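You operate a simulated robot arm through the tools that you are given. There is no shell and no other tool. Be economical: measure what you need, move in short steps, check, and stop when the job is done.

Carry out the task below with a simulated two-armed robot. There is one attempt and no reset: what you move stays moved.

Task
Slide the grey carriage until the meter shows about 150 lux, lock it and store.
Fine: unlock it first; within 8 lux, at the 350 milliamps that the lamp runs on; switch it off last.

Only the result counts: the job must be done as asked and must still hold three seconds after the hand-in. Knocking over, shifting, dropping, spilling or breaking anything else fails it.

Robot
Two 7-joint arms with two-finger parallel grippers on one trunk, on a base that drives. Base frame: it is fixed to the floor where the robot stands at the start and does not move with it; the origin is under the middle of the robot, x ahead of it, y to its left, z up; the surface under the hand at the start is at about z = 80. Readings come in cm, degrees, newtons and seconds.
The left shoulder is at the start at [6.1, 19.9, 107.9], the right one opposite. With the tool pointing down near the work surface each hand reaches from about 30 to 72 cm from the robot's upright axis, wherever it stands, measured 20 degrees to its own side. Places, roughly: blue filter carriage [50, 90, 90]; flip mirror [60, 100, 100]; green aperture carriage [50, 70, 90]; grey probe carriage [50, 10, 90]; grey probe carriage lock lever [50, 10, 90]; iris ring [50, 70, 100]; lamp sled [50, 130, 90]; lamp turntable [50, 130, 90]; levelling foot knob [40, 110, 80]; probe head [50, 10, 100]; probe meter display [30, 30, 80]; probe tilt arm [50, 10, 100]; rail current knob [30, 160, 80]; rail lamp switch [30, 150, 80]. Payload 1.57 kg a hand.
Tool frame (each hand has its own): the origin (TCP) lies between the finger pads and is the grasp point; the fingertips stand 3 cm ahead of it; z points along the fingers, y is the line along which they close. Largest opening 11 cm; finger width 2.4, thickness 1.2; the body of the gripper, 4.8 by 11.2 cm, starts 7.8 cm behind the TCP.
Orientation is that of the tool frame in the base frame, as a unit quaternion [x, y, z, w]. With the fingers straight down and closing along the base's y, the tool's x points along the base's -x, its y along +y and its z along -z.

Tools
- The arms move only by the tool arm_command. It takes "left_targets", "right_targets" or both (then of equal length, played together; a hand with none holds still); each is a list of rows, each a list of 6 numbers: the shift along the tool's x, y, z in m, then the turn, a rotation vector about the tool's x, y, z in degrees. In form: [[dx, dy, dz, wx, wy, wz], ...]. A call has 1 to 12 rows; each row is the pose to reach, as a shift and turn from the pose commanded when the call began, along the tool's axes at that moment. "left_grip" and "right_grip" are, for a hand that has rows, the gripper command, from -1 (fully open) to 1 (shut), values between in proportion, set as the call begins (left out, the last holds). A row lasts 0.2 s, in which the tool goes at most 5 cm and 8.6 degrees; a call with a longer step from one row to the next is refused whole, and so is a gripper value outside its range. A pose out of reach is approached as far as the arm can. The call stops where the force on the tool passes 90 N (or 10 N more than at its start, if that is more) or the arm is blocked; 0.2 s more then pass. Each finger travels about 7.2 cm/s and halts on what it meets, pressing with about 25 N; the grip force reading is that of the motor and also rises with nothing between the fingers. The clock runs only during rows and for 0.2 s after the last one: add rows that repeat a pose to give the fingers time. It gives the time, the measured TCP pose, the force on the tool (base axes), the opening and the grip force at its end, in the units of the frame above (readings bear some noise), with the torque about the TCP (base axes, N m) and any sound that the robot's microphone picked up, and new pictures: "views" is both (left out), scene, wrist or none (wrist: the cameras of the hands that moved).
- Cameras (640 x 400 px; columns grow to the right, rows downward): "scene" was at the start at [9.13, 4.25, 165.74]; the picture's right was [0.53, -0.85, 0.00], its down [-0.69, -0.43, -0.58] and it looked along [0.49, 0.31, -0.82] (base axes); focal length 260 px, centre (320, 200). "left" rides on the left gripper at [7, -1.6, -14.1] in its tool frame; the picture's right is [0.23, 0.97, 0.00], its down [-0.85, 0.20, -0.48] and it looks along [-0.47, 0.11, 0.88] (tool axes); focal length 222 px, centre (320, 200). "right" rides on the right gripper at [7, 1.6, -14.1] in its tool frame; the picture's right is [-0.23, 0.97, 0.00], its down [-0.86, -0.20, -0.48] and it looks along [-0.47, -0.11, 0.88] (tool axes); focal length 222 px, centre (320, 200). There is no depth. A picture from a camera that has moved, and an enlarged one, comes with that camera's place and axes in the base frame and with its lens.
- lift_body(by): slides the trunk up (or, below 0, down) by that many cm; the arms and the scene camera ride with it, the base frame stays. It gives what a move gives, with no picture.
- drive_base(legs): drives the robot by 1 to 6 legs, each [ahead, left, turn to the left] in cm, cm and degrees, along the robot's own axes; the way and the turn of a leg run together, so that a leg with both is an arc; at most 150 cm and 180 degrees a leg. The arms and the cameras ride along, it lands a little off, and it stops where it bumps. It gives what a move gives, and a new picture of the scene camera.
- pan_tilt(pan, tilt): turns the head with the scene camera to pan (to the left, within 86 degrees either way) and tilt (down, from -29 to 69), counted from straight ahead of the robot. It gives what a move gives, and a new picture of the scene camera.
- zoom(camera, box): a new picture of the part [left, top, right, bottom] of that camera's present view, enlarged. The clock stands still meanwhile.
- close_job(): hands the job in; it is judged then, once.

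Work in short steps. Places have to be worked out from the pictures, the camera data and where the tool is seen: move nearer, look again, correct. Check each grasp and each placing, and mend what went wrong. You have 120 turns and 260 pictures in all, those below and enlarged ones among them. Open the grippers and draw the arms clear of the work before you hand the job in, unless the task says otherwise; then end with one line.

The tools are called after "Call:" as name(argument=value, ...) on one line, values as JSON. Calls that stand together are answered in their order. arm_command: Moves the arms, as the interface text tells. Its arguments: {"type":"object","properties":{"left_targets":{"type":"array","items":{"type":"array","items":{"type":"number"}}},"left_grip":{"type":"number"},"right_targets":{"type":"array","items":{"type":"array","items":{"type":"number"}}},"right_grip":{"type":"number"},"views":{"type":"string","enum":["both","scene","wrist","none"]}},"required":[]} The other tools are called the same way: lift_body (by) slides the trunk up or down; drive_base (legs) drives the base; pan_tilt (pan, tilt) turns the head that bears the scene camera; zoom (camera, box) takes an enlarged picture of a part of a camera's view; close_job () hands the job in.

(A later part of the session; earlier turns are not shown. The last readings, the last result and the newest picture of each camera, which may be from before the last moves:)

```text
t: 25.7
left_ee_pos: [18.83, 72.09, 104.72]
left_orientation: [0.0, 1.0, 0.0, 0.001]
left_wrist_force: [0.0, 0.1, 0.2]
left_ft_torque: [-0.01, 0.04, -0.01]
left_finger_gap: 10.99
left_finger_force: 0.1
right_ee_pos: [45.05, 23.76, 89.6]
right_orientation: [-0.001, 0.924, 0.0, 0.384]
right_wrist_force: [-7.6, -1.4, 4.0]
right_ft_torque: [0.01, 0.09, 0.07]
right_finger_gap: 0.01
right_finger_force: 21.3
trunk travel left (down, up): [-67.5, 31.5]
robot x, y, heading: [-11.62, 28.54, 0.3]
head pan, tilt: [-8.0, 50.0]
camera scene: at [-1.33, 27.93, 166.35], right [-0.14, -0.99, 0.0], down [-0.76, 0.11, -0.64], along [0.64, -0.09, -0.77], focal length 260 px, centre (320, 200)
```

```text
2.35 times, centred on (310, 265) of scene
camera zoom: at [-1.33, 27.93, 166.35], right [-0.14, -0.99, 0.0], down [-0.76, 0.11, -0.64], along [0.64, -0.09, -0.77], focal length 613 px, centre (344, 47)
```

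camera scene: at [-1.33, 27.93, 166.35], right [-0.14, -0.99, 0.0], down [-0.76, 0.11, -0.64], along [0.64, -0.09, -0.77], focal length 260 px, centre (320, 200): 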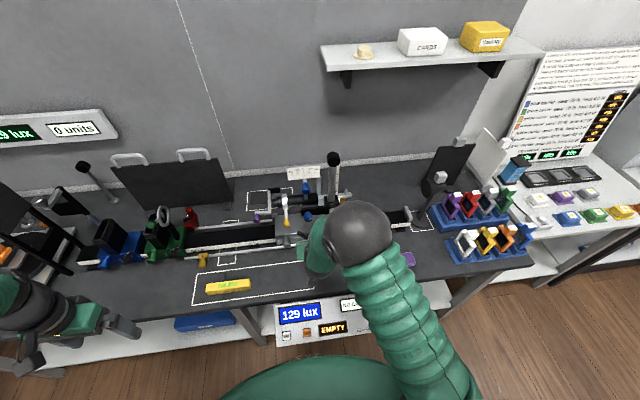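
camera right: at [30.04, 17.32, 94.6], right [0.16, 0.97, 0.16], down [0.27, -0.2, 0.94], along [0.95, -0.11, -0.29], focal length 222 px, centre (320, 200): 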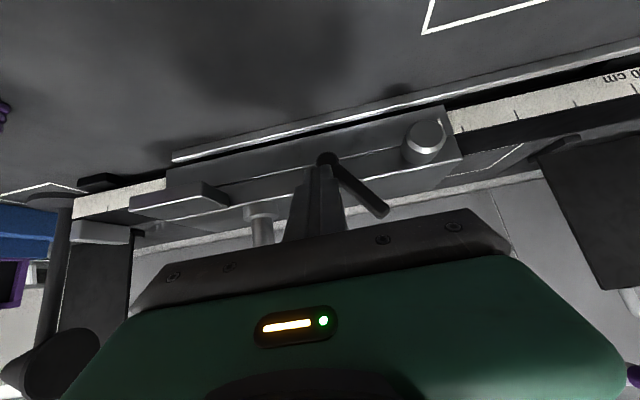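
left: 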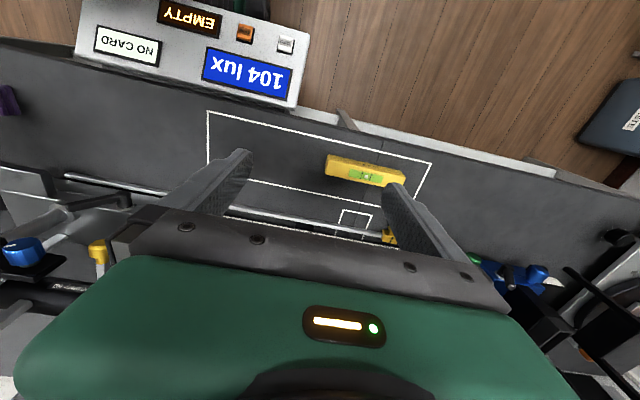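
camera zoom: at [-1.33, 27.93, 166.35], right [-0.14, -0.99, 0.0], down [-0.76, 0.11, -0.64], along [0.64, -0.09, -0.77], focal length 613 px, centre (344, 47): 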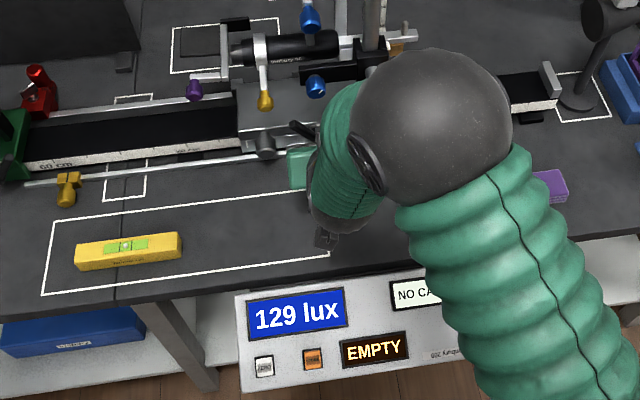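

It reads 129 lux after about 10 cm. The inverse-square law suggests about 6.4 cm more.

Call:
arm_command(right_targets=[[0, 0.01, 0, 0, 0, 0], [0, 0.025, 0, 0, 0, 0], [0, 0.04, 0, 0, 0, 0], [0, 0.05, 0, 0, 0, 0], [0, 0.056, 0, 0, 0, 0], [0, 0.06, 0, 0, 0, 0], [0, 0.062, 0, 0, 0, 0], [0, 0.062, 0, 0, 0, 0]], views="both")

Call:
zoom(camera="scene", box=[180, 180, 440, 350])

```text
t: 27.7
left_ee_pos: [18.84, 72.14, 104.68]
left_orientation: [0.0, 1.0, 0.001, 0.0]
left_wrist_force: [-0.5, 0.2, -0.3]
left_ft_torque: [0.02, -0.01, -0.02]
left_finger_gap: 10.98
left_finger_force: 0.0
right_ee_pos: [47.09, 25.07, 90.24]
right_orientation: [0.047, 0.921, -0.015, 0.387]
right_wrist_force: [-0.6, -0.6, -0.2]
right_ft_torque: [0.01, 0.01, -0.02]
right_finger_gap: 0.01
right_finger_force: 20.5
trunk travel left (down, up): [-67.5, 31.5]
robot x, y, heading: [-11.86, 28.77, -0.1]
head pan, tilt: [-8.0, 50.0]
stopped in row 8 (right hand): the arm was blocked; the commanded pose is now the measured one
camera scene: at [-1.08, 28.02, 166.18], right [-0.14, -0.99, 0.0], down [-0.76, 0.11, -0.64], along [0.64, -0.09, -0.77], focal length 260 px, centre (320, 200)
camera right: at [32.31, 28.09, 95.04], right [0.25, 0.95, 0.17], down [0.23, -0.23, 0.94], along [0.94, -0.2, -0.28], focal length 222 px, centre (320, 200)
```

scene: 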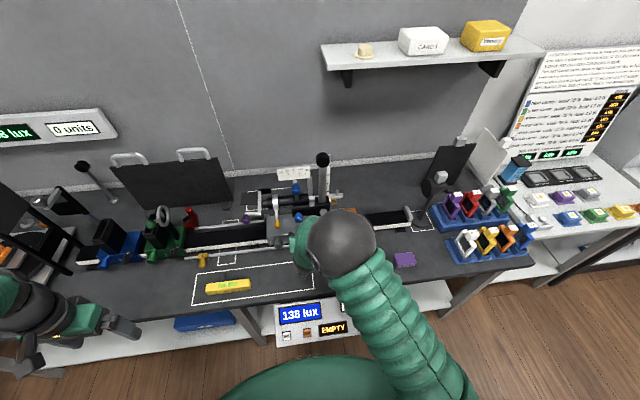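
right: 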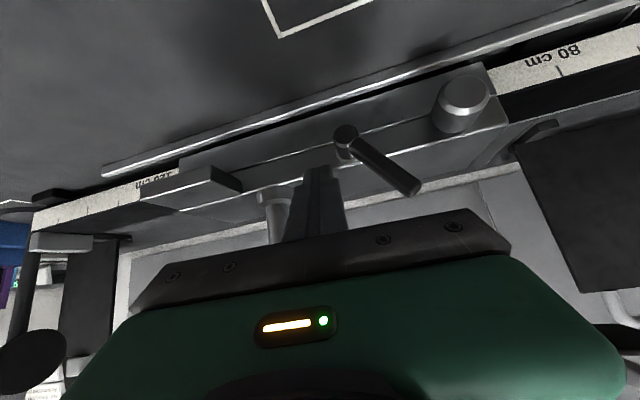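

```text
2.35 times, centred on (310, 265) of scene
camera zoom: at [-1.08, 28.02, 166.18], right [-0.14, -0.99, 0.0], down [-0.76, 0.11, -0.64], along [0.64, -0.09, -0.77], focal length 613 px, centre (344, 47)
```

zoom: 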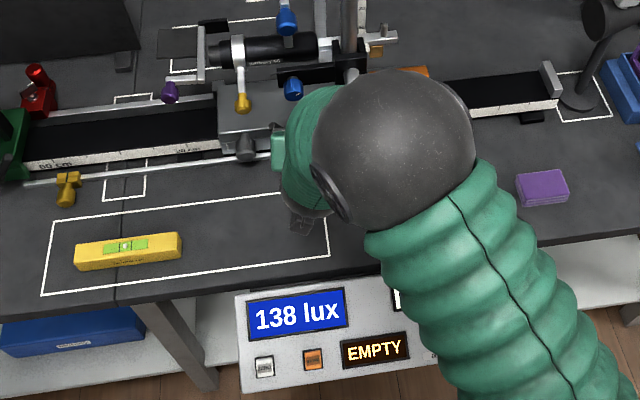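

It's at 138 lux, but the right arm is blocked by its own limit near the midline. I'll retract it, then shift the base left.

Call:
arm_command(right_targets=[[0.005, -0.005, -0.02, 0, 0, 0], [0.01, -0.01, -0.05, 0, 0, 0], [0.01, -0.03, -0.08, 0, 0, 0], [0.01, -0.06, -0.1, 0, 0, 0], [0.01, -0.08, -0.12, 0, 0, 0], [0.01, -0.08, -0.12, 0, 0, 0]], views="wrist")

```text
t: 29.1
left_ee_pos: [18.99, 72.1, 104.88]
left_orientation: [0.002, 1.0, 0.0, 0.0]
left_wrist_force: [0.2, 0.1, 0.2]
left_ft_torque: [-0.01, 0.01, 0.04]
left_finger_gap: 11.01
left_finger_force: 0.1
right_ee_pos: [36.99, 18.43, 97.69]
right_orientation: [0.039, 0.922, -0.013, 0.385]
right_wrist_force: [0.1, -0.8, -0.3]
right_ft_torque: [-0.02, -0.01, 0.01]
right_finger_gap: 0.0
right_finger_force: 21.0
trunk travel left (down, up): [-67.5, 31.5]
robot x, y, heading: [-11.63, 28.81, -0.2]
head pan, tilt: [-8.0, 50.0]
camera right: at [22.17, 21.29, 102.67], right [0.24, 0.96, 0.17], down [0.24, -0.23, 0.94], along [0.94, -0.19, -0.28], focal length 222 px, centre (320, 200)
```

right: 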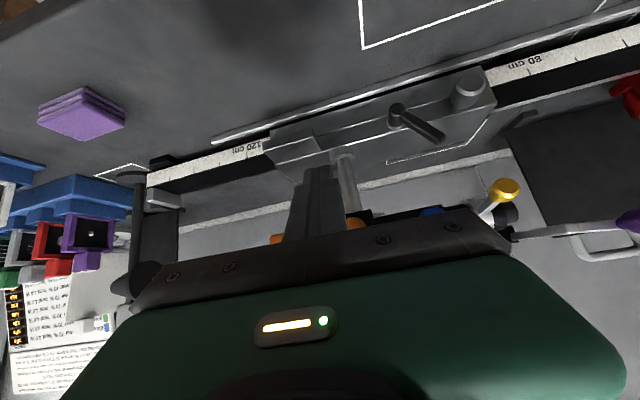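

Call:
drive_base(legs=[[0, 18, 0]])

Call:
zoom(camera="scene", box=[280, 160, 480, 360])

```text
t: 30.6
left_ee_pos: [18.83, 89.98, 104.99]
left_orientation: [0.001, 1.0, 0.003, 0.0]
left_wrist_force: [-1.3, -0.1, 0.4]
left_ft_torque: [0.05, 0.0, 0.03]
left_finger_gap: 10.98
left_finger_force: 0.0
right_ee_pos: [37.05, 36.08, 97.56]
right_orientation: [0.042, 0.921, -0.013, 0.387]
right_wrist_force: [-0.4, -0.1, 0.0]
right_ft_torque: [0.04, 0.0, 0.07]
right_finger_gap: 0.0
right_finger_force: 21.3
trunk travel left (down, up): [-67.5, 31.5]
robot x, y, heading: [-11.54, 47.05, 0.0]
head pan, tilt: [-8.0, 50.0]
camera scene: at [-1.08, 45.31, 166.32], right [-0.14, -0.99, 0.0], down [-0.76, 0.11, -0.64], along [0.64, -0.09, -0.77], focal length 260 px, centre (320, 200)
```

scene: 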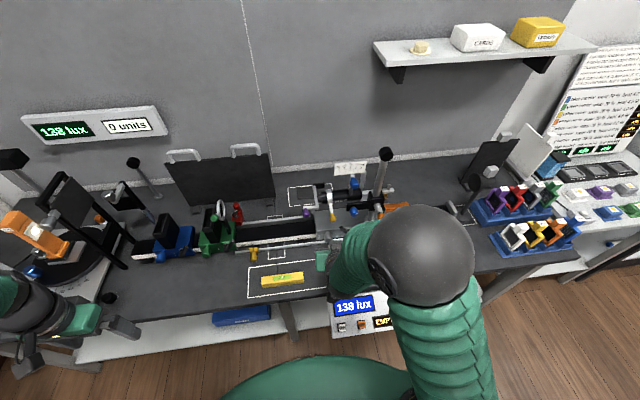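

```text
2.00 times, centred on (380, 260) of scene
camera zoom: at [-1.08, 45.31, 166.32], right [-0.14, -0.99, 0.0], down [-0.76, 0.11, -0.64], along [0.64, -0.09, -0.77], focal length 521 px, centre (200, 80)
```

zoom: 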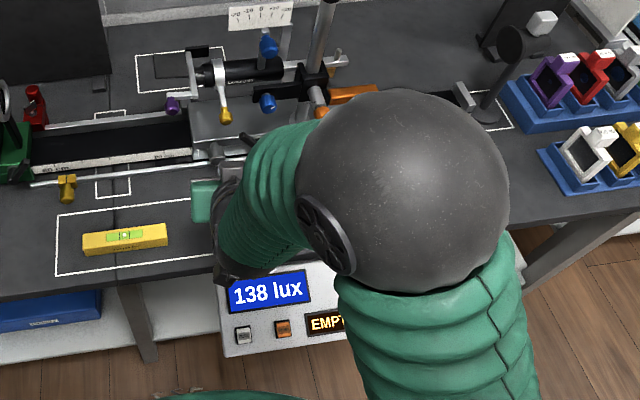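

The meter holds 138 lux with the arm elsewhere, so nothing is being shadowed. I'll straighten the hand and move it right of the lever, to about y=22.

Call:
arm_command(right_targets=[[0, -0.035, 0, -1, 0, -1], [0, -0.07, 0, -2, 0.3, -2], [0, -0.105, 0, -3.2, 0.6, -3.9], [0, -0.14, 0, -3.2, 0.6, -3.9], [0, -0.14, 0, -3.2, 0.6, -3.9]], views="wrist")

Call:
zoom(camera="right", box=[220, 70, 480, 230])

```text
t: 31.8
left_ee_pos: [18.84, 90.61, 104.74]
left_orientation: [-0.001, 1.0, -0.001, 0.0]
left_wrist_force: [-0.5, 0.2, 0.7]
left_ft_torque: [0.02, -0.01, 0.04]
left_finger_gap: 10.98
left_finger_force: 0.1
right_ee_pos: [35.58, 22.8, 97.76]
right_orientation: [-0.002, 0.924, -0.003, 0.382]
right_wrist_force: [-0.2, 0.3, -0.1]
right_ft_torque: [-0.01, 0.0, -0.04]
right_finger_gap: 0.01
right_finger_force: 20.6
trunk travel left (down, up): [-67.5, 31.5]
robot x, y, heading: [-11.71, 46.65, 0.2]
head pan, tilt: [-8.0, 50.0]
camera right: at [20.7, 24.47, 102.82], right [0.16, 0.97, 0.15], down [0.27, -0.19, 0.94], along [0.95, -0.11, -0.29], focal length 222 px, centre (320, 200)
```

right: 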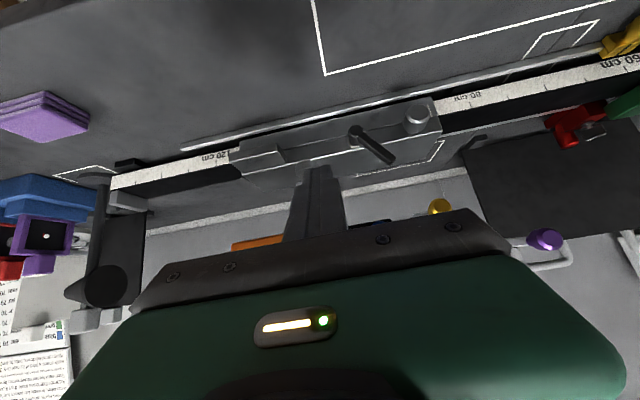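

```text
2.46 times, centred on (350, 150) of right
camera zoom: at [20.7, 24.47, 102.82], right [0.16, 0.97, 0.15], down [0.27, -0.19, 0.94], along [0.95, -0.11, -0.29], focal length 547 px, centre (246, 323)
```

zoom: 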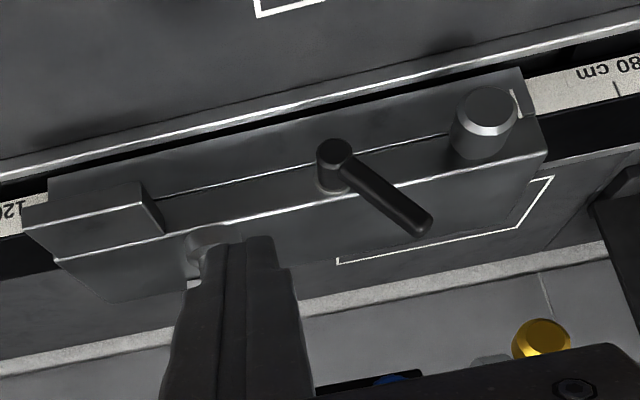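

The lever boss is at y≈27.6. I'll approach just right of it, then push left until the meter should read about 150.

Call:
arm_command(right_targets=[[-0.002, 0.004, 0.031, 0, 0, 0], [-0.004, 0.008, 0.062, 0, 0, 0], [-0.006, 0.012, 0.093, 0, 0, 0], [-0.008, 0.017, 0.125, 0, 0, 0], [-0.008, 0.025, 0.125, 0, 0, 0], [-0.008, 0.035, 0.125, 0, 0, 0], [-0.008, 0.045, 0.125, 0, 0, 0], [-0.008, 0.055, 0.125, 0, 0, 0], [-0.008, 0.063, 0.125, 0, 0, 0], [-0.008, 0.067, 0.125, 0, 0, 0], [-0.008, 0.067, 0.125, 0, 0, 0]], views="both")

Call:
zoom(camera="scene", box=[280, 160, 480, 360])

```text
t: 34.2
left_ee_pos: [18.77, 90.24, 104.79]
left_orientation: [0.001, 1.0, 0.001, 0.001]
left_wrist_force: [0.2, -0.5, 0.5]
left_ft_torque: [0.04, -0.02, -0.02]
left_finger_gap: 11.01
left_finger_force: 0.2
right_ee_pos: [45.04, 29.23, 89.32]
right_orientation: [-0.001, 0.924, -0.001, 0.382]
right_wrist_force: [-1.7, -3.2, 2.4]
right_ft_torque: [-0.04, -0.03, -0.08]
right_finger_gap: 0.0
right_finger_force: 21.6
trunk travel left (down, up): [-67.5, 31.5]
robot x, y, heading: [-12.1, 46.81, 0.0]
head pan, tilt: [-8.0, 50.0]
camera scene: at [-1.11, 45.97, 166.33], right [-0.14, -0.99, 0.0], down [-0.76, 0.11, -0.64], along [0.64, -0.09, -0.77], focal length 260 px, centre (320, 200)
camera right: at [30.1, 30.91, 94.42], right [0.16, 0.97, 0.16], down [0.27, -0.2, 0.94], along [0.95, -0.11, -0.29], focal length 222 px, centre (320, 200)
```

scene: 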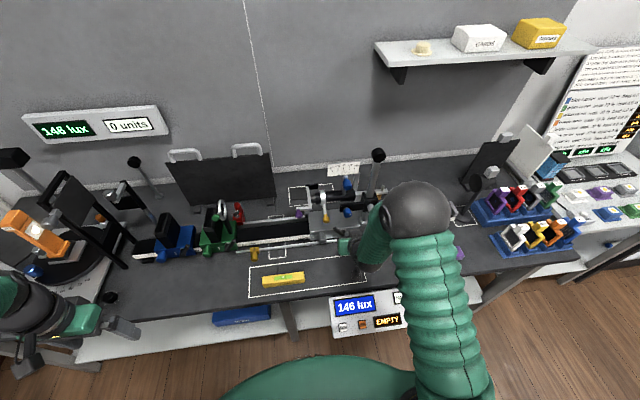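
right: 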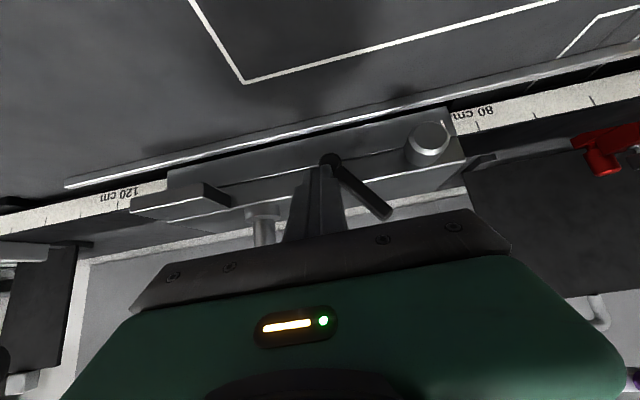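

```text
2.00 times, centred on (380, 260) of scene
camera zoom: at [-1.11, 45.97, 166.33], right [-0.14, -0.99, 0.0], down [-0.76, 0.11, -0.64], along [0.64, -0.09, -0.77], focal length 521 px, centre (200, 80)
```

zoom: 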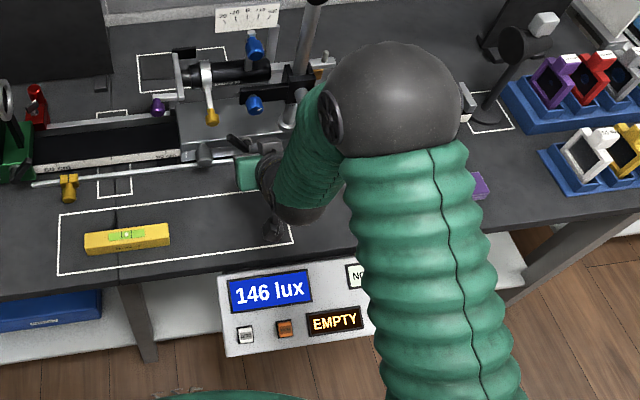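

It's at 146 lux and rising about 3.5 lux/cm. I'll push 1.4 cm more.

Call:
arm_command(right_targets=[[0, 0.007, 0, 0, 0, 0], [0, 0.014, 0, 0, 0, 0], [0, 0.014, 0, 0, 0, 0]], views="scene")

Call:
zoom(camera="scene", box=[280, 160, 480, 360])

```text
t: 35.0
left_ee_pos: [18.9, 90.4, 104.86]
left_orientation: [0.001, 1.0, 0.001, 0.001]
left_wrist_force: [-0.7, 0.7, -0.3]
left_ft_torque: [0.01, 0.02, 0.02]
left_finger_gap: 11.03
left_finger_force: 0.1
right_ee_pos: [45.09, 30.69, 89.36]
right_orientation: [-0.002, 0.924, -0.001, 0.381]
right_wrist_force: [-0.6, -2.6, 1.8]
right_ft_torque: [-0.02, 0.02, -0.02]
right_finger_gap: 0.01
right_finger_force: 21.0
trunk travel left (down, up): [-67.5, 31.5]
robot x, y, heading: [-11.73, 47.09, 0.0]
head pan, tilt: [-8.0, 50.0]
camera scene: at [-1.09, 45.99, 166.33], right [-0.14, -0.99, 0.0], down [-0.76, 0.11, -0.64], along [0.64, -0.09, -0.77], focal length 260 px, centre (320, 200)
```

scene: 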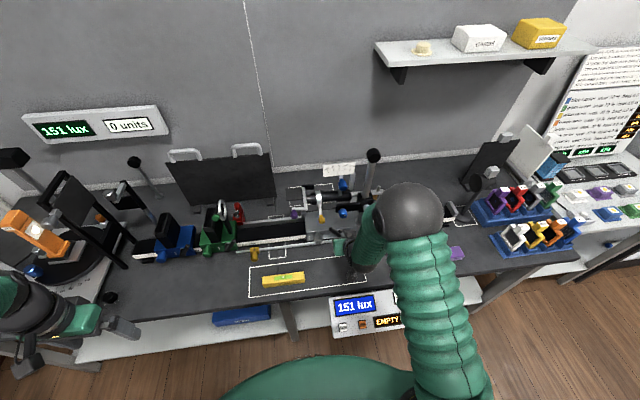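

```text
2.00 times, centred on (380, 260) of scene
camera zoom: at [-1.09, 45.99, 166.33], right [-0.14, -0.99, 0.0], down [-0.76, 0.11, -0.64], along [0.64, -0.09, -0.77], focal length 521 px, centre (200, 80)
```

zoom: 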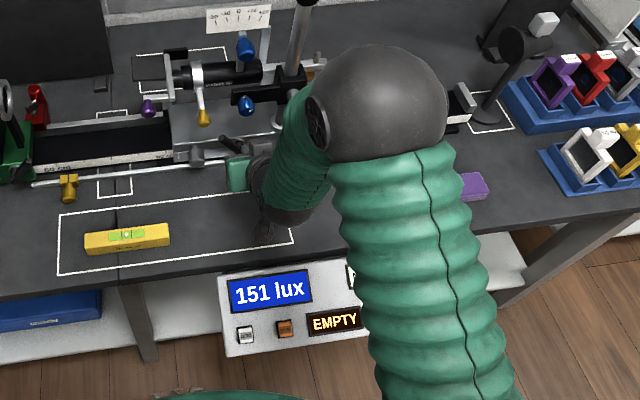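

151 lux. To lock it, I'll retract, go round to the handle's left side and approach there. I'll stay a little higher to clear the grey knob.

Call:
arm_command(right_targets=[[0, -0.003, -0.03, 0, 0, 0], [0, -0.003, -0.07, 0, 0, 0], [-0.005, 0.03, -0.08, 0, 0, 0], [-0.0134, 0.061, -0.08, 0, 0, 0], [-0.0134, 0.061, -0.05, 0, 0, 0], [-0.0134, 0.061, -0.05, 0, 0, 0]], views="wrist")

Call:
zoom(camera="right", box=[220, 70, 480, 230])

```text
t: 36.4
left_ee_pos: [18.87, 90.25, 104.83]
left_orientation: [0.0, 1.0, 0.001, 0.001]
left_wrist_force: [0.2, 0.0, 0.0]
left_ft_torque: [-0.01, -0.05, 0.0]
left_finger_gap: 10.99
left_finger_force: 0.1
right_ee_pos: [42.36, 36.7, 93.82]
right_orientation: [0.0, 0.925, -0.002, 0.381]
right_wrist_force: [-0.2, -0.7, -0.3]
right_ft_torque: [0.05, 0.02, -0.01]
right_finger_gap: 0.02
right_finger_force: 21.5
trunk travel left (down, up): [-67.5, 31.5]
robot x, y, heading: [-11.83, 46.78, -0.1]
head pan, tilt: [-8.0, 50.0]
camera right: at [27.45, 38.36, 98.9], right [0.16, 0.97, 0.16], down [0.27, -0.2, 0.94], along [0.95, -0.11, -0.29], focal length 222 px, centre (320, 200)
```

right: 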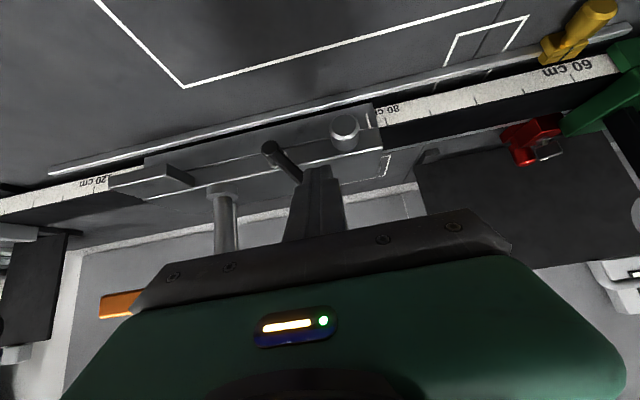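

```text
2.46 times, centred on (350, 150) of right
camera zoom: at [27.45, 38.36, 98.9], right [0.16, 0.97, 0.16], down [0.27, -0.2, 0.94], along [0.95, -0.11, -0.29], focal length 547 px, centre (246, 323)
```

zoom: 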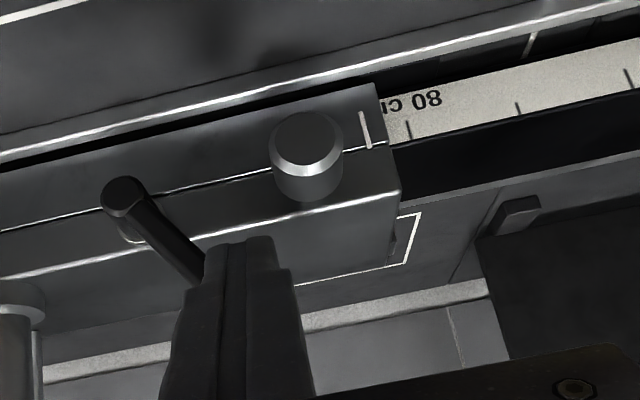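

The finger is just left of the handle tip, with about 0.6 cm clear. I'll go in another 0.4 cm left, then push right in small steps.

Call:
arm_command(right_targets=[[0, 0.005, 0.005, 0, 0, 0], [0, 0.005, 0.037, 0, 0, 0], [0, -0.005, 0.037, 0, 0, 0], [0, -0.015, 0.037, 0, 0, 0], [0, -0.025, 0.037, 0, 0, 0], [0, -0.035, 0.037, 0, 0, 0]], views="both")

Call:
zoom(camera="right", box=[220, 70, 480, 230])

Call:
zoom(camera="scene", box=[280, 160, 480, 360])

```text
t: 37.8
left_ee_pos: [18.85, 90.42, 104.82]
left_orientation: [0.0, 1.0, 0.001, 0.001]
left_wrist_force: [-0.4, 0.6, 0.4]
left_ft_torque: [0.0, -0.01, -0.02]
left_finger_gap: 11.01
left_finger_force: 0.0
right_ee_pos: [45.09, 33.22, 91.17]
right_orientation: [-0.001, 0.924, -0.002, 0.381]
right_wrist_force: [0.6, 0.6, -0.1]
right_ft_torque: [0.02, -0.02, 0.04]
right_finger_gap: 0.0
right_finger_force: 21.6
trunk travel left (down, up): [-67.5, 31.5]
robot x, y, heading: [-11.66, 46.77, 0.3]
head pan, tilt: [-8.0, 50.0]
camera scene: at [-1.05, 46.1, 166.32], right [-0.14, -0.99, 0.0], down [-0.76, 0.11, -0.64], along [0.64, -0.09, -0.77], focal length 260 px, centre (320, 200)
camera right: at [30.18, 34.92, 96.21], right [0.16, 0.97, 0.16], down [0.27, -0.2, 0.94], along [0.95, -0.11, -0.29], focal length 222 px, centre (320, 200)
```

scene: 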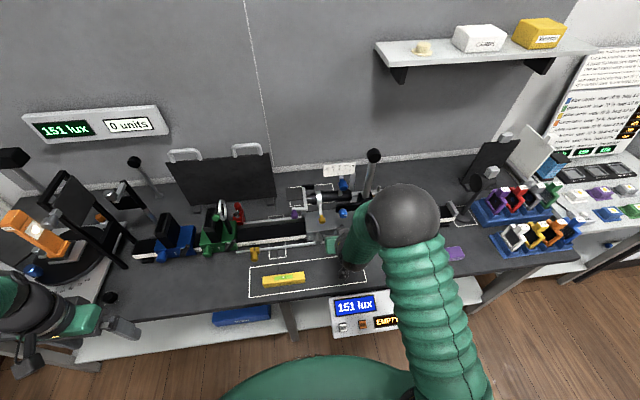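
right: 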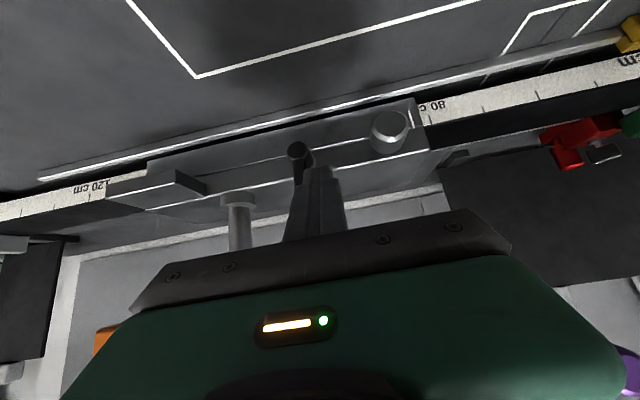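

```text
2.46 times, centred on (350, 150) of right
camera zoom: at [30.18, 34.92, 96.21], right [0.16, 0.97, 0.16], down [0.27, -0.2, 0.94], along [0.95, -0.11, -0.29], focal length 547 px, centre (246, 323)
```

zoom: 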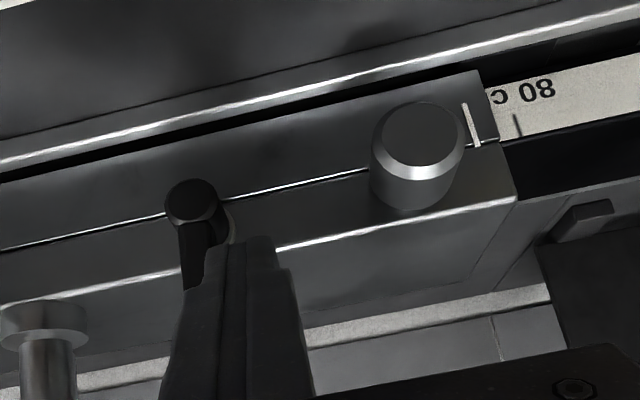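

```text
2.00 times, centred on (380, 260) of scene
camera zoom: at [-1.05, 46.1, 166.32], right [-0.14, -0.99, 0.0], down [-0.76, 0.11, -0.64], along [0.64, -0.09, -0.77], focal length 521 px, centre (200, 80)
```

zoom: 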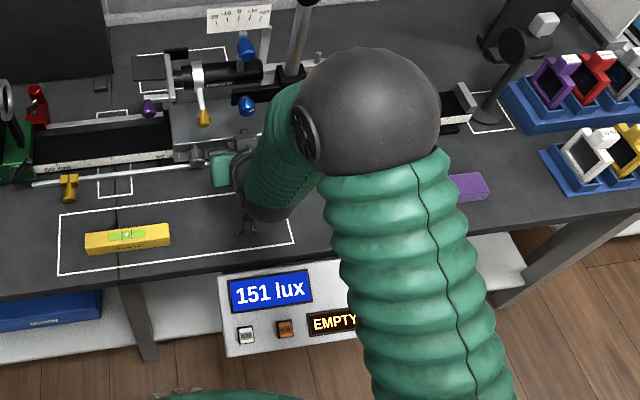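

The lever is near vertical, the carriage hasn't moved, and it still reads 151. I'll continue in small steps toward the locked stop.

Call:
arm_command(right_targets=[[0, -0.008, 0, 0, 0, 0], [0, -0.014, 0, 0, 0, 0], [0, -0.019, 0, 0, 0, 0], [0, -0.023, 0, 0, 0, 0], [0, -0.023, 0, 0, 0, 0]], views="both")

Call:
zoom(camera="right", box=[220, 70, 480, 230])

```text
t: 39.0
left_ee_pos: [18.68, 90.6, 104.7]
left_orientation: [0.0, 1.0, -0.001, 0.0]
left_wrist_force: [-1.0, 0.3, 0.8]
left_ft_torque: [-0.01, 0.01, 0.01]
left_finger_gap: 11.0
left_finger_force: 0.1
right_ee_pos: [45.08, 31.43, 91.27]
right_orientation: [-0.004, 0.924, -0.001, 0.382]
right_wrist_force: [-1.3, 13.8, -1.1]
right_ft_torque: [0.3, 0.02, 0.3]
right_finger_gap: 0.01
right_finger_force: 21.5
trunk travel left (down, up): [-67.5, 31.5]
robot x, y, heading: [-11.42, 46.91, -0.1]
head pan, tilt: [-8.0, 50.0]
camera scene: at [-1.06, 46.66, 166.33], right [-0.14, -0.99, 0.0], down [-0.76, 0.1, -0.64], along [0.64, -0.09, -0.77], focal length 260 px, centre (320, 200)
camera right: at [30.15, 33.0, 96.25], right [0.16, 0.98, 0.15], down [0.27, -0.19, 0.94], along [0.95, -0.11, -0.29], focal length 222 px, centre (320, 200)
```

scene: 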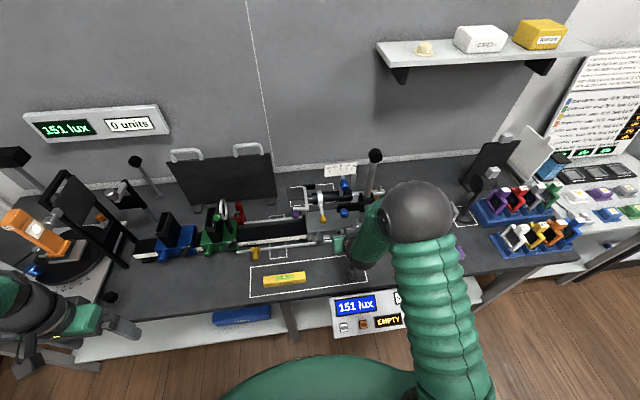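
right: 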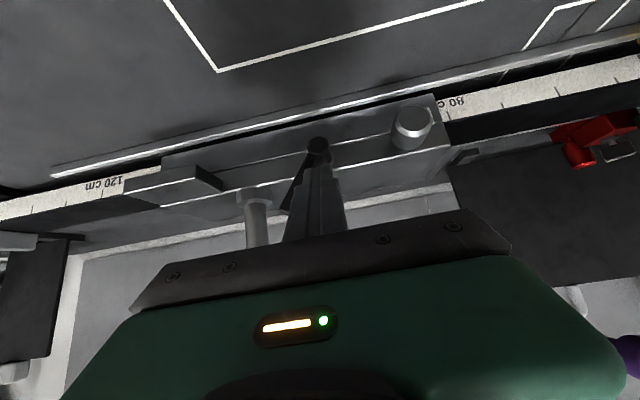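

```text
2.46 times, centred on (350, 150) of right
camera zoom: at [30.15, 33.0, 96.25], right [0.16, 0.98, 0.15], down [0.27, -0.19, 0.94], along [0.95, -0.11, -0.29], focal length 547 px, centre (246, 323)
```

zoom: 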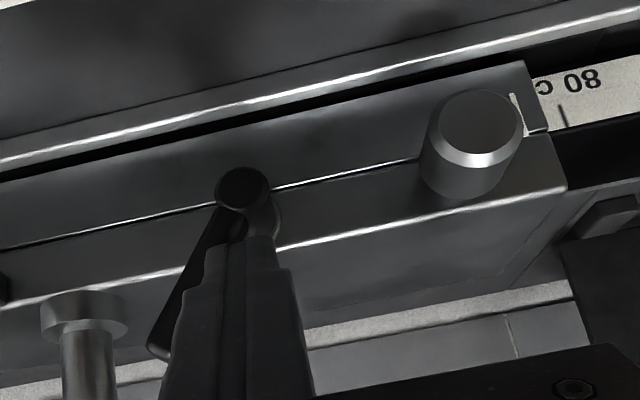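

The lever is back to its original angle and resists with 14 N while the carriage stays put. I'll push a little harder to confirm it's seated.

Call:
arm_command(right_targets=[[0, -0.006, 0, 0, 0, 0], [0, -0.012, 0, 0, 0, 0], [0, -0.012, 0, 0, 0, 0]], views="wrist")

Call:
arm_command(right_targets=[[0, 0.018, 0, 0, 0, 0], [0, 0.018, -0.04, 0, 0, 0], [0, 0.018, -0.08, 0, 0, 0], [0, 0.018, -0.12, 0, 0, 0], [0, -0.01, -0.14, 0, 0, 0], [0, -0.05, -0.14, 0, 0, 0], [0, -0.05, -0.14, 0, 0, 0]], views="both")

Call:
zoom(camera="scene", box=[280, 160, 480, 360])

Call:
zoom(camera="right", box=[250, 60, 570, 230])

```text
t: 39.8
left_ee_pos: [18.74, 90.87, 104.6]
left_orientation: [0.0, 1.0, -0.003, 0.001]
left_wrist_force: [0.2, -0.2, -1.3]
left_ft_torque: [0.01, -0.01, -0.04]
left_finger_gap: 11.01
left_finger_force: 0.0
right_ee_pos: [45.08, 31.16, 91.36]
right_orientation: [-0.009, 0.924, 0.002, 0.382]
right_wrist_force: [-3.8, 47.5, -0.4]
right_ft_torque: [0.97, 0.09, 0.98]
right_finger_gap: 0.0
right_finger_force: 21.0
trunk travel left (down, up): [-67.5, 31.5]
robot x, y, heading: [-11.61, 46.72, -0.2]
head pan, tilt: [-8.0, 50.0]
camera right: at [30.04, 32.56, 96.34], right [0.14, 0.98, 0.16], down [0.27, -0.19, 0.94], along [0.95, -0.09, -0.29], focal length 222 px, centre (320, 200)
```

right: 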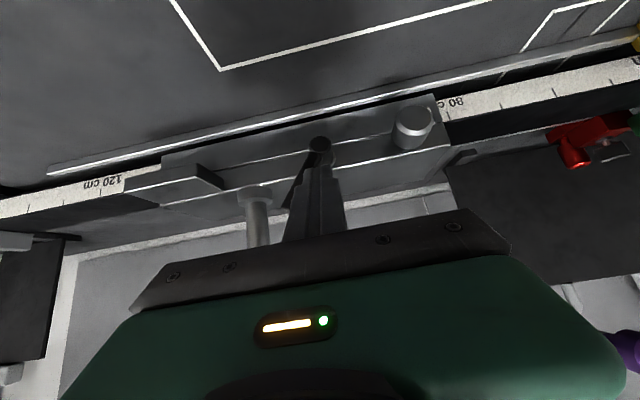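

```text
t: 41.4
left_ee_pos: [18.74, 90.39, 104.87]
left_orientation: [-0.001, 1.0, 0.001, 0.0]
left_wrist_force: [0.2, -0.3, -0.6]
left_ft_torque: [-0.02, 0.0, 0.01]
left_finger_gap: 10.98
left_finger_force: 0.1
right_ee_pos: [35.8, 24.62, 101.18]
right_orientation: [-0.001, 0.924, -0.002, 0.382]
right_wrist_force: [0.4, -0.2, -0.4]
right_ft_torque: [0.0, 0.0, -0.03]
right_finger_gap: 0.01
right_finger_force: 21.3
right hand out of reach, approached as far as the arm can: row 5, 6, 7
trunk travel left (down, up): [-67.5, 31.5]
robot x, y, heading: [-11.79, 47.09, 0.1]
head pan, tilt: [-8.0, 50.0]
camera scene: at [-1.12, 45.93, 166.33], right [-0.14, -0.99, 0.0], down [-0.76, 0.11, -0.64], along [0.64, -0.09, -0.77], focal length 260 px, centre (320, 200)
camera right: at [20.98, 26.31, 106.24], right [0.16, 0.97, 0.16], down [0.27, -0.2, 0.94], along [0.95, -0.11, -0.29], focal length 222 px, centre (320, 200)
```

scene: 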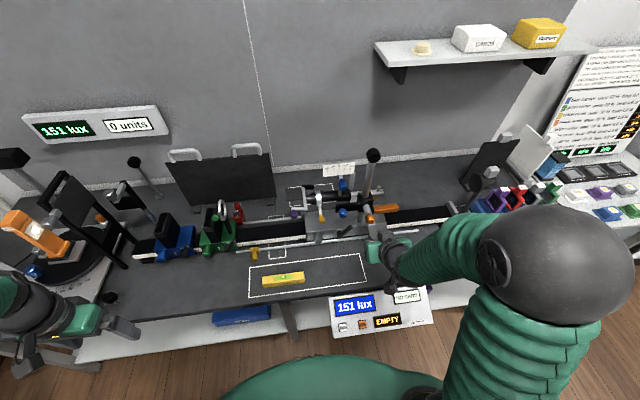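
right: 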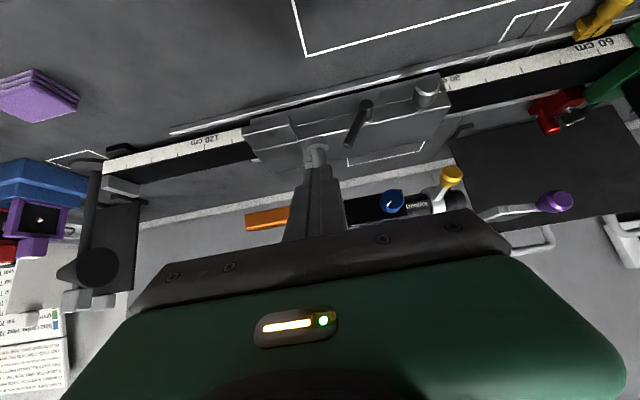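

```text
2.00 times, centred on (380, 260) of scene
camera zoom: at [-1.12, 45.93, 166.33], right [-0.14, -0.99, 0.0], down [-0.76, 0.11, -0.64], along [0.64, -0.09, -0.77], focal length 521 px, centre (200, 80)
```

zoom: 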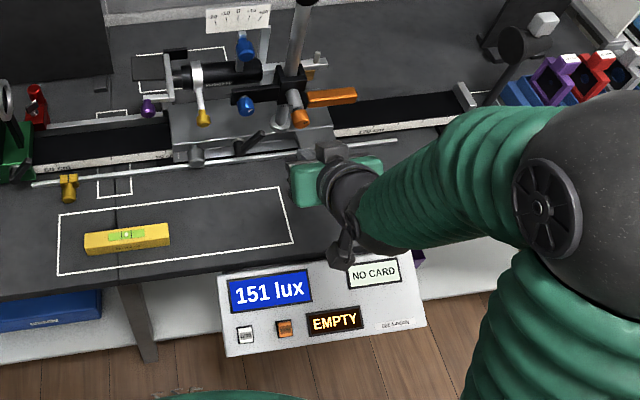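

```text
2.00 times, centred on (410, 145) of right
camera zoom: at [20.98, 26.31, 106.24], right [0.16, 0.97, 0.16], down [0.27, -0.2, 0.94], along [0.95, -0.11, -0.29], focal length 444 px, centre (140, 310)
```

zoom: 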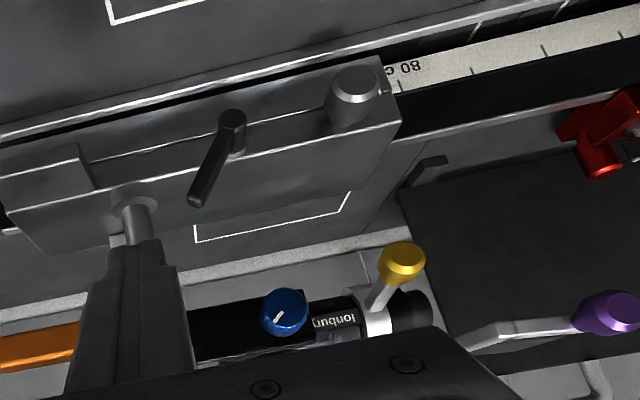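

It's locked: 47 N on the lever didn't move the carriage, and the meter still reads 151 lux. STORE triangulates to about [20.2, 29.3, 75.5] on a panel sloped about 24°. I'll recheck the current and hover the right hand above the button.

Call:
arm_command(right_targets=[[0.038, 0.008, -0.0066, 0, 3.5, 0], [0.075, 0.016, -0.0132, 0, 7, 0], [0.113, 0.024, -0.0198, 0, 10.5, 0], [0.151, 0.031, -0.0264, 0, 14, 0], [0.188, 0.039, -0.033, 0, 17.5, 0], [0.226, 0.047, -0.0396, 0, 21, 0], [0.226, 0.047, -0.0396, 0, 21, 0]], views="wrist")

Call:
pan_tilt(pan=45, tilt=40)

Call:
pan_tilt(pan=-30, tilt=65)

```text
t: 43.0
left_ee_pos: [18.7, 90.32, 104.84]
left_orientation: [0.0, 1.0, -0.001, 0.0]
left_wrist_force: [0.1, 0.1, 0.8]
left_ft_torque: [-0.02, -0.03, 0.0]
left_finger_gap: 10.99
left_finger_force: 0.0
right_ee_pos: [25.65, 31.11, 84.4]
right_orientation: [-0.001, 0.978, -0.003, 0.207]
right_wrist_force: [0.2, -0.4, -0.5]
right_ft_torque: [-0.01, -0.02, 0.0]
right_finger_gap: 0.0
right_finger_force: 21.2
right hand out of reach, approached as far as the arm can: row 1, 2, 3, 4, 5, 6, 7
trunk travel left (down, up): [-67.5, 31.5]
robot x, y, heading: [-11.82, 46.99, -0.0]
head pan, tilt: [-8.0, 50.0]
camera right: at [13.52, 32.82, 94.51], right [0.21, 0.97, 0.09], down [0.59, -0.2, 0.78], along [0.78, -0.11, -0.61], focal length 222 px, centre (320, 200)
```

right: 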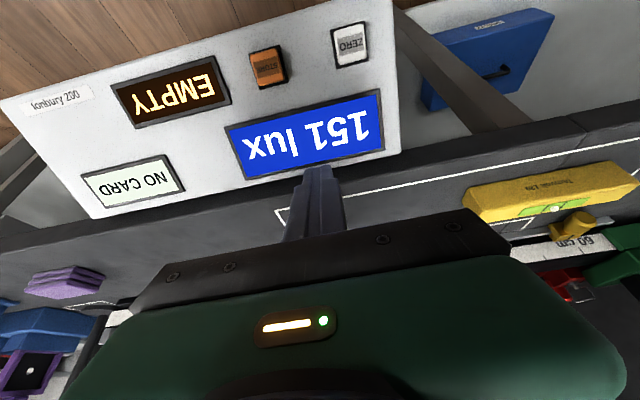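

```text
t: 44.2
left_ee_pos: [18.94, 90.31, 104.75]
left_orientation: [0.001, 1.0, 0.0, 0.001]
left_wrist_force: [-0.4, -1.0, 0.2]
left_ft_torque: [-0.02, -0.02, -0.01]
left_finger_gap: 11.01
left_finger_force: 0.1
right_ee_pos: [25.76, 31.12, 84.5]
right_orientation: [0.0, 0.978, -0.003, 0.206]
right_wrist_force: [0.3, -0.2, -0.9]
right_ft_torque: [0.02, 0.0, 0.02]
right_finger_gap: 0.0
right_finger_force: 21.5
trunk travel left (down, up): [-67.5, 31.5]
robot x, y, heading: [-11.64, 46.35, -0.2]
head pan, tilt: [45.0, 40.0]
camera scene: at [-2.69, 53.21, 167.74], right [0.71, -0.71, 0.0], down [-0.46, -0.46, -0.76], along [0.54, 0.54, -0.64], focal length 260 px, centre (320, 200)
```

scene: 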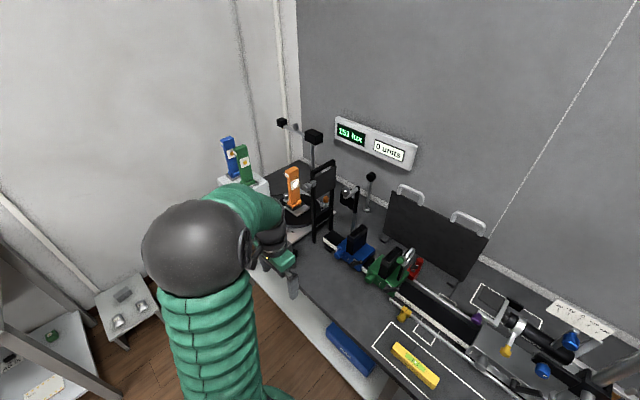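

```text
t: 45.7
left_ee_pos: [18.75, 90.35, 104.8]
left_orientation: [0.0, 1.0, 0.0, 0.001]
left_wrist_force: [-0.2, -0.3, 0.1]
left_ft_torque: [-0.01, 0.01, -0.02]
left_finger_gap: 11.01
left_finger_force: 0.0
right_ee_pos: [25.64, 31.15, 84.36]
right_orientation: [0.0, 0.978, -0.003, 0.207]
right_wrist_force: [0.0, 0.4, -0.4]
right_ft_torque: [-0.04, 0.01, -0.01]
right_finger_gap: 0.0
right_finger_force: 20.7
trunk travel left (down, up): [-67.5, 31.5]
robot x, y, heading: [-11.8, 46.92, -0.2]
head pan, tilt: [-30.0, 65.0]
camera scene: at [-3.44, 44.15, 164.52], right [-0.5, -0.87, 0.0], down [-0.79, 0.45, -0.42], along [0.36, -0.21, -0.91], focal length 260 px, centre (320, 200)
```

scene: 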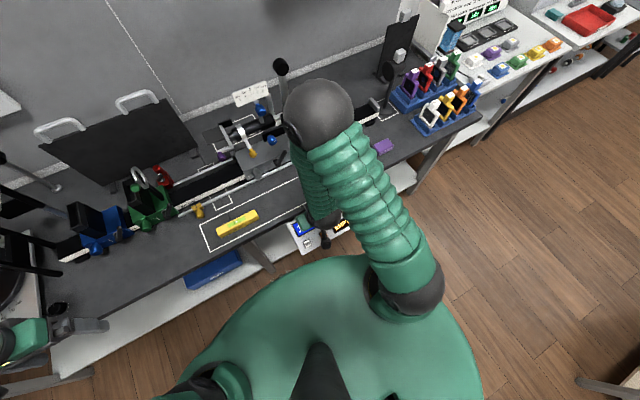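

The button is too close to the body for this reach. I'll raise the hand and back the base up about 15 cm. After that the supply display should be visible too.

Call:
arm_command(right_targets=[[0, 0, -0.04, 0, 0, 0], [0, 0, -0.08, 0, 0, 0], [0, 0, -0.08, 0, 0, 0]], views="none")

Call:
drive_base(legs=[[-15, 0, 0]])

Call:
arm_command(right_targets=[[0, 0, 0, 0, 0, 0]], views="wrist")

Call:
pan_tilt(pan=40, tilt=40)

```text
t: 46.5
left_ee_pos: [18.78, 90.46, 104.89]
left_orientation: [0.0, 1.0, 0.0, 0.001]
left_wrist_force: [-0.3, 0.4, 0.7]
left_ft_torque: [-0.01, 0.03, -0.02]
left_finger_gap: 11.01
left_finger_force: 0.0
right_ee_pos: [27.75, 32.14, 90.33]
right_orientation: [-0.001, 0.979, -0.003, 0.206]
right_wrist_force: [-0.2, -0.4, -0.5]
right_ft_torque: [0.0, 0.0, -0.02]
right_finger_gap: 0.0
right_finger_force: 21.3
right hand out of reach, approached as far as the arm can: row 1, 2, 3
trunk travel left (down, up): [-67.5, 31.5]
robot x, y, heading: [-11.63, 46.84, -0.1]
head pan, tilt: [-30.0, 65.0]
```

```text
t: 47.9
left_ee_pos: [3.98, 90.34, 104.73]
left_orientation: [0.0, 1.0, 0.0, -0.002]
left_wrist_force: [0.2, 0.8, -0.3]
left_ft_torque: [-0.01, -0.02, 0.0]
left_finger_gap: 11.04
left_finger_force: 0.1
right_ee_pos: [12.66, 32.11, 90.25]
right_orientation: [-0.001, 0.979, -0.002, 0.206]
right_wrist_force: [0.4, 0.9, -0.7]
right_ft_torque: [0.01, 0.0, 0.02]
right_finger_gap: 0.0
right_finger_force: 21.1
trunk travel left (down, up): [-67.5, 31.5]
robot x, y, heading: [-26.82, 47.01, -0.2]
head pan, tilt: [-30.0, 65.0]
camera scene: at [-18.15, 44.17, 164.5], right [-0.5, -0.87, 0.0], down [-0.79, 0.45, -0.42], along [0.36, -0.21, -0.91], focal length 260 px, centre (320, 200)
```

scene: 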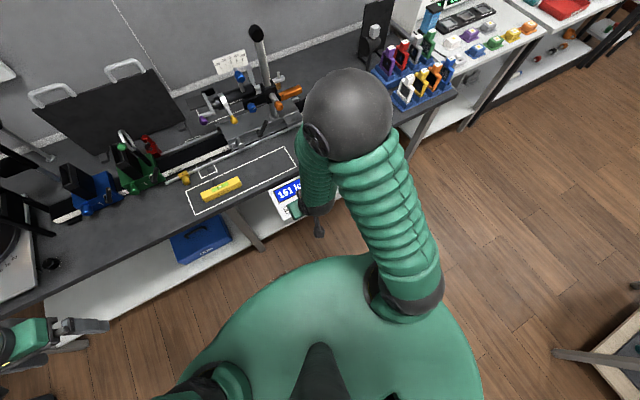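

```text
t: 48.3
left_ee_pos: [3.74, 90.4, 104.78]
left_orientation: [0.0, 1.0, 0.0, 0.0]
left_wrist_force: [0.3, 0.0, -0.2]
left_ft_torque: [0.01, -0.01, 0.0]
left_finger_gap: 11.0
left_finger_force: 0.1
right_ee_pos: [12.46, 32.0, 90.32]
right_orientation: [0.0, 0.979, -0.002, 0.206]
right_wrist_force: [-0.9, 0.6, 0.2]
right_ft_torque: [0.01, 0.02, 0.03]
right_finger_gap: 0.01
right_finger_force: 21.2
trunk travel left (down, up): [-67.5, 31.5]
robot x, y, heading: [-27.14, 46.75, -0.0]
head pan, tilt: [-30.0, 65.0]
camera right: at [0.44, 33.8, 100.46], right [0.21, 0.97, 0.09], down [0.59, -0.2, 0.78], along [0.78, -0.11, -0.61], focal length 222 px, centre (320, 200)
```

right: 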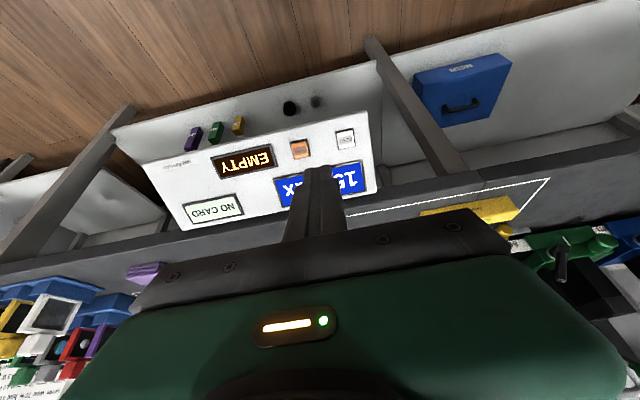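

```text
t: 49.7
left_ee_pos: [3.62, 90.35, 104.78]
left_orientation: [0.0, 1.0, 0.0, 0.001]
left_wrist_force: [0.8, -0.3, 0.6]
left_ft_torque: [0.0, -0.01, 0.02]
left_finger_gap: 11.0
left_finger_force: 0.1
right_ee_pos: [12.45, 32.15, 90.46]
right_orientation: [0.0, 0.979, -0.002, 0.206]
right_wrist_force: [0.1, -0.2, 0.7]
right_ft_torque: [-0.03, 0.01, 0.03]
right_finger_gap: 0.0
right_finger_force: 22.0
trunk travel left (down, up): [-67.5, 31.5]
robot x, y, heading: [-26.71, 46.76, -0.1]
head pan, tilt: [40.0, 40.0]
camera scene: at [-17.26, 52.66, 167.74], right [0.64, -0.77, 0.0], down [-0.49, -0.41, -0.76], along [0.59, 0.49, -0.64], focal length 260 px, centre (320, 200)
```

scene: 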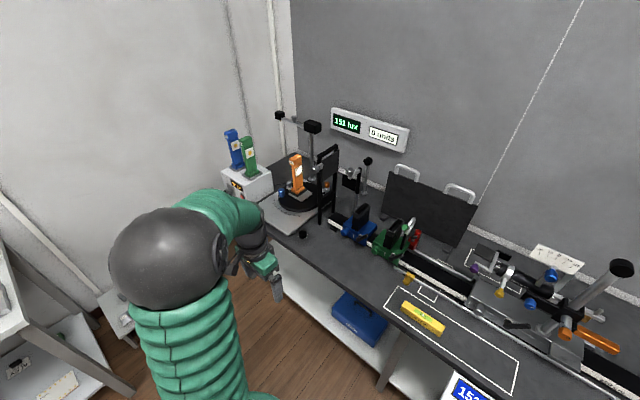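

Call:
zoom(camera="scene", box=[210, 160, 290, 210])

Call:
arm_command(right_targets=[[-0.003, -0.01, 0.04, 0, 0, 0], [-0.006, -0.02, 0.08, 0, 0, 0], [-0.009, -0.0315, 0.117, 0, 0, 0], [-0.009, -0.0315, 0.117, 0, 0, 0]], views="wrist")

```text
8.00 times, centred on (250, 185) of scene
camera zoom: at [-17.26, 52.66, 167.74], right [0.64, -0.77, 0.0], down [-0.49, -0.41, -0.76], along [0.59, 0.49, -0.64], focal length 2083 px, centre (880, 320)
```

zoom: 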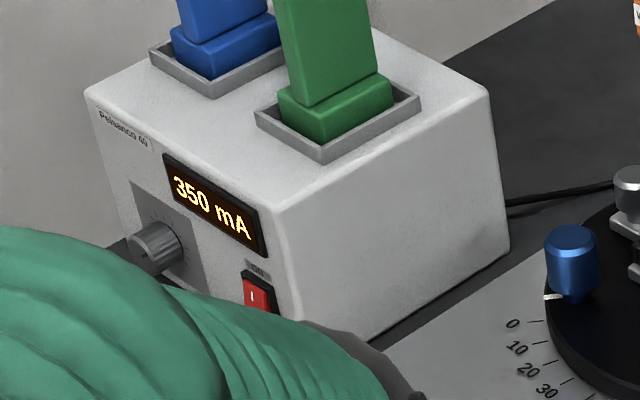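

```text
t: 50.7
left_ee_pos: [3.64, 90.35, 104.8]
left_orientation: [0.0, 1.0, 0.001, 0.002]
left_wrist_force: [0.5, 1.1, -0.2]
left_ft_torque: [0.03, 0.0, 0.01]
left_finger_gap: 11.0
left_finger_force: 0.1
right_ee_pos: [18.15, 28.89, 79.99]
right_orientation: [0.0, 0.978, -0.002, 0.207]
right_wrist_force: [0.5, 0.2, -0.8]
right_ft_torque: [-0.02, -0.01, 0.0]
right_finger_gap: 0.0
right_finger_force: 21.1
trunk travel left (down, up): [-67.5, 31.5]
robot x, y, heading: [-26.8, 46.78, -0.1]
head pan, tilt: [40.0, 40.0]
camera right: at [6.04, 30.59, 90.1], right [0.21, 0.97, 0.09], down [0.59, -0.2, 0.78], along [0.78, -0.11, -0.61], focal length 222 px, centre (320, 200)
```

right: 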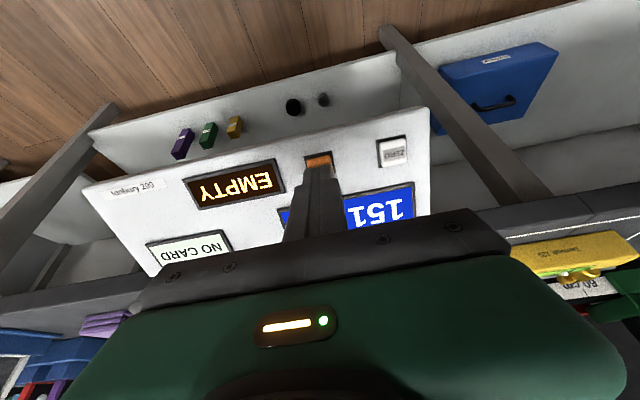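

The supply shows 350 mA, the meter shows 151, and the fingertips line up with STORE. I'll press gently.

Call:
arm_command(right_targets=[[0, 0, 0.01, 0, 0, 0], [0, 0, 0.018, 0, 0, 0], [0, 0, 0.023, 0, 0, 0], [0, 0, 0.027, 0, 0, 0]], views="wrist")

```text
t: 51.7
left_ee_pos: [3.15, 90.52, 105.11]
left_orientation: [0.0, 1.0, 0.0, 0.003]
left_wrist_force: [0.0, 0.9, 0.6]
left_ft_torque: [0.0, 0.01, 0.01]
left_finger_gap: 11.01
left_finger_force: 0.2
right_ee_pos: [18.92, 28.87, 78.03]
right_orientation: [0.0, 0.977, -0.003, 0.212]
right_wrist_force: [-6.3, -2.8, 38.7]
right_ft_torque: [-0.09, -0.64, 0.09]
right_finger_gap: 0.0
right_finger_force: 21.3
trunk travel left (down, up): [-67.5, 31.5]
robot x, y, heading: [-26.89, 46.56, 0.2]
head pan, tilt: [40.0, 40.0]
heard: click
camera right: at [6.79, 30.62, 87.98], right [0.21, 0.97, 0.09], down [0.58, -0.2, 0.79], along [0.79, -0.11, -0.61], focal length 222 px, centre (320, 200)
```

right: 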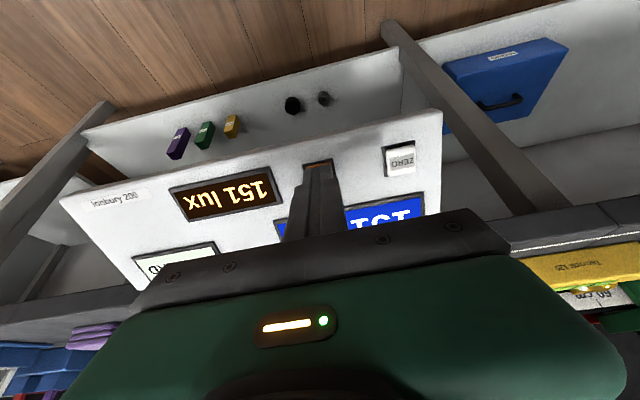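

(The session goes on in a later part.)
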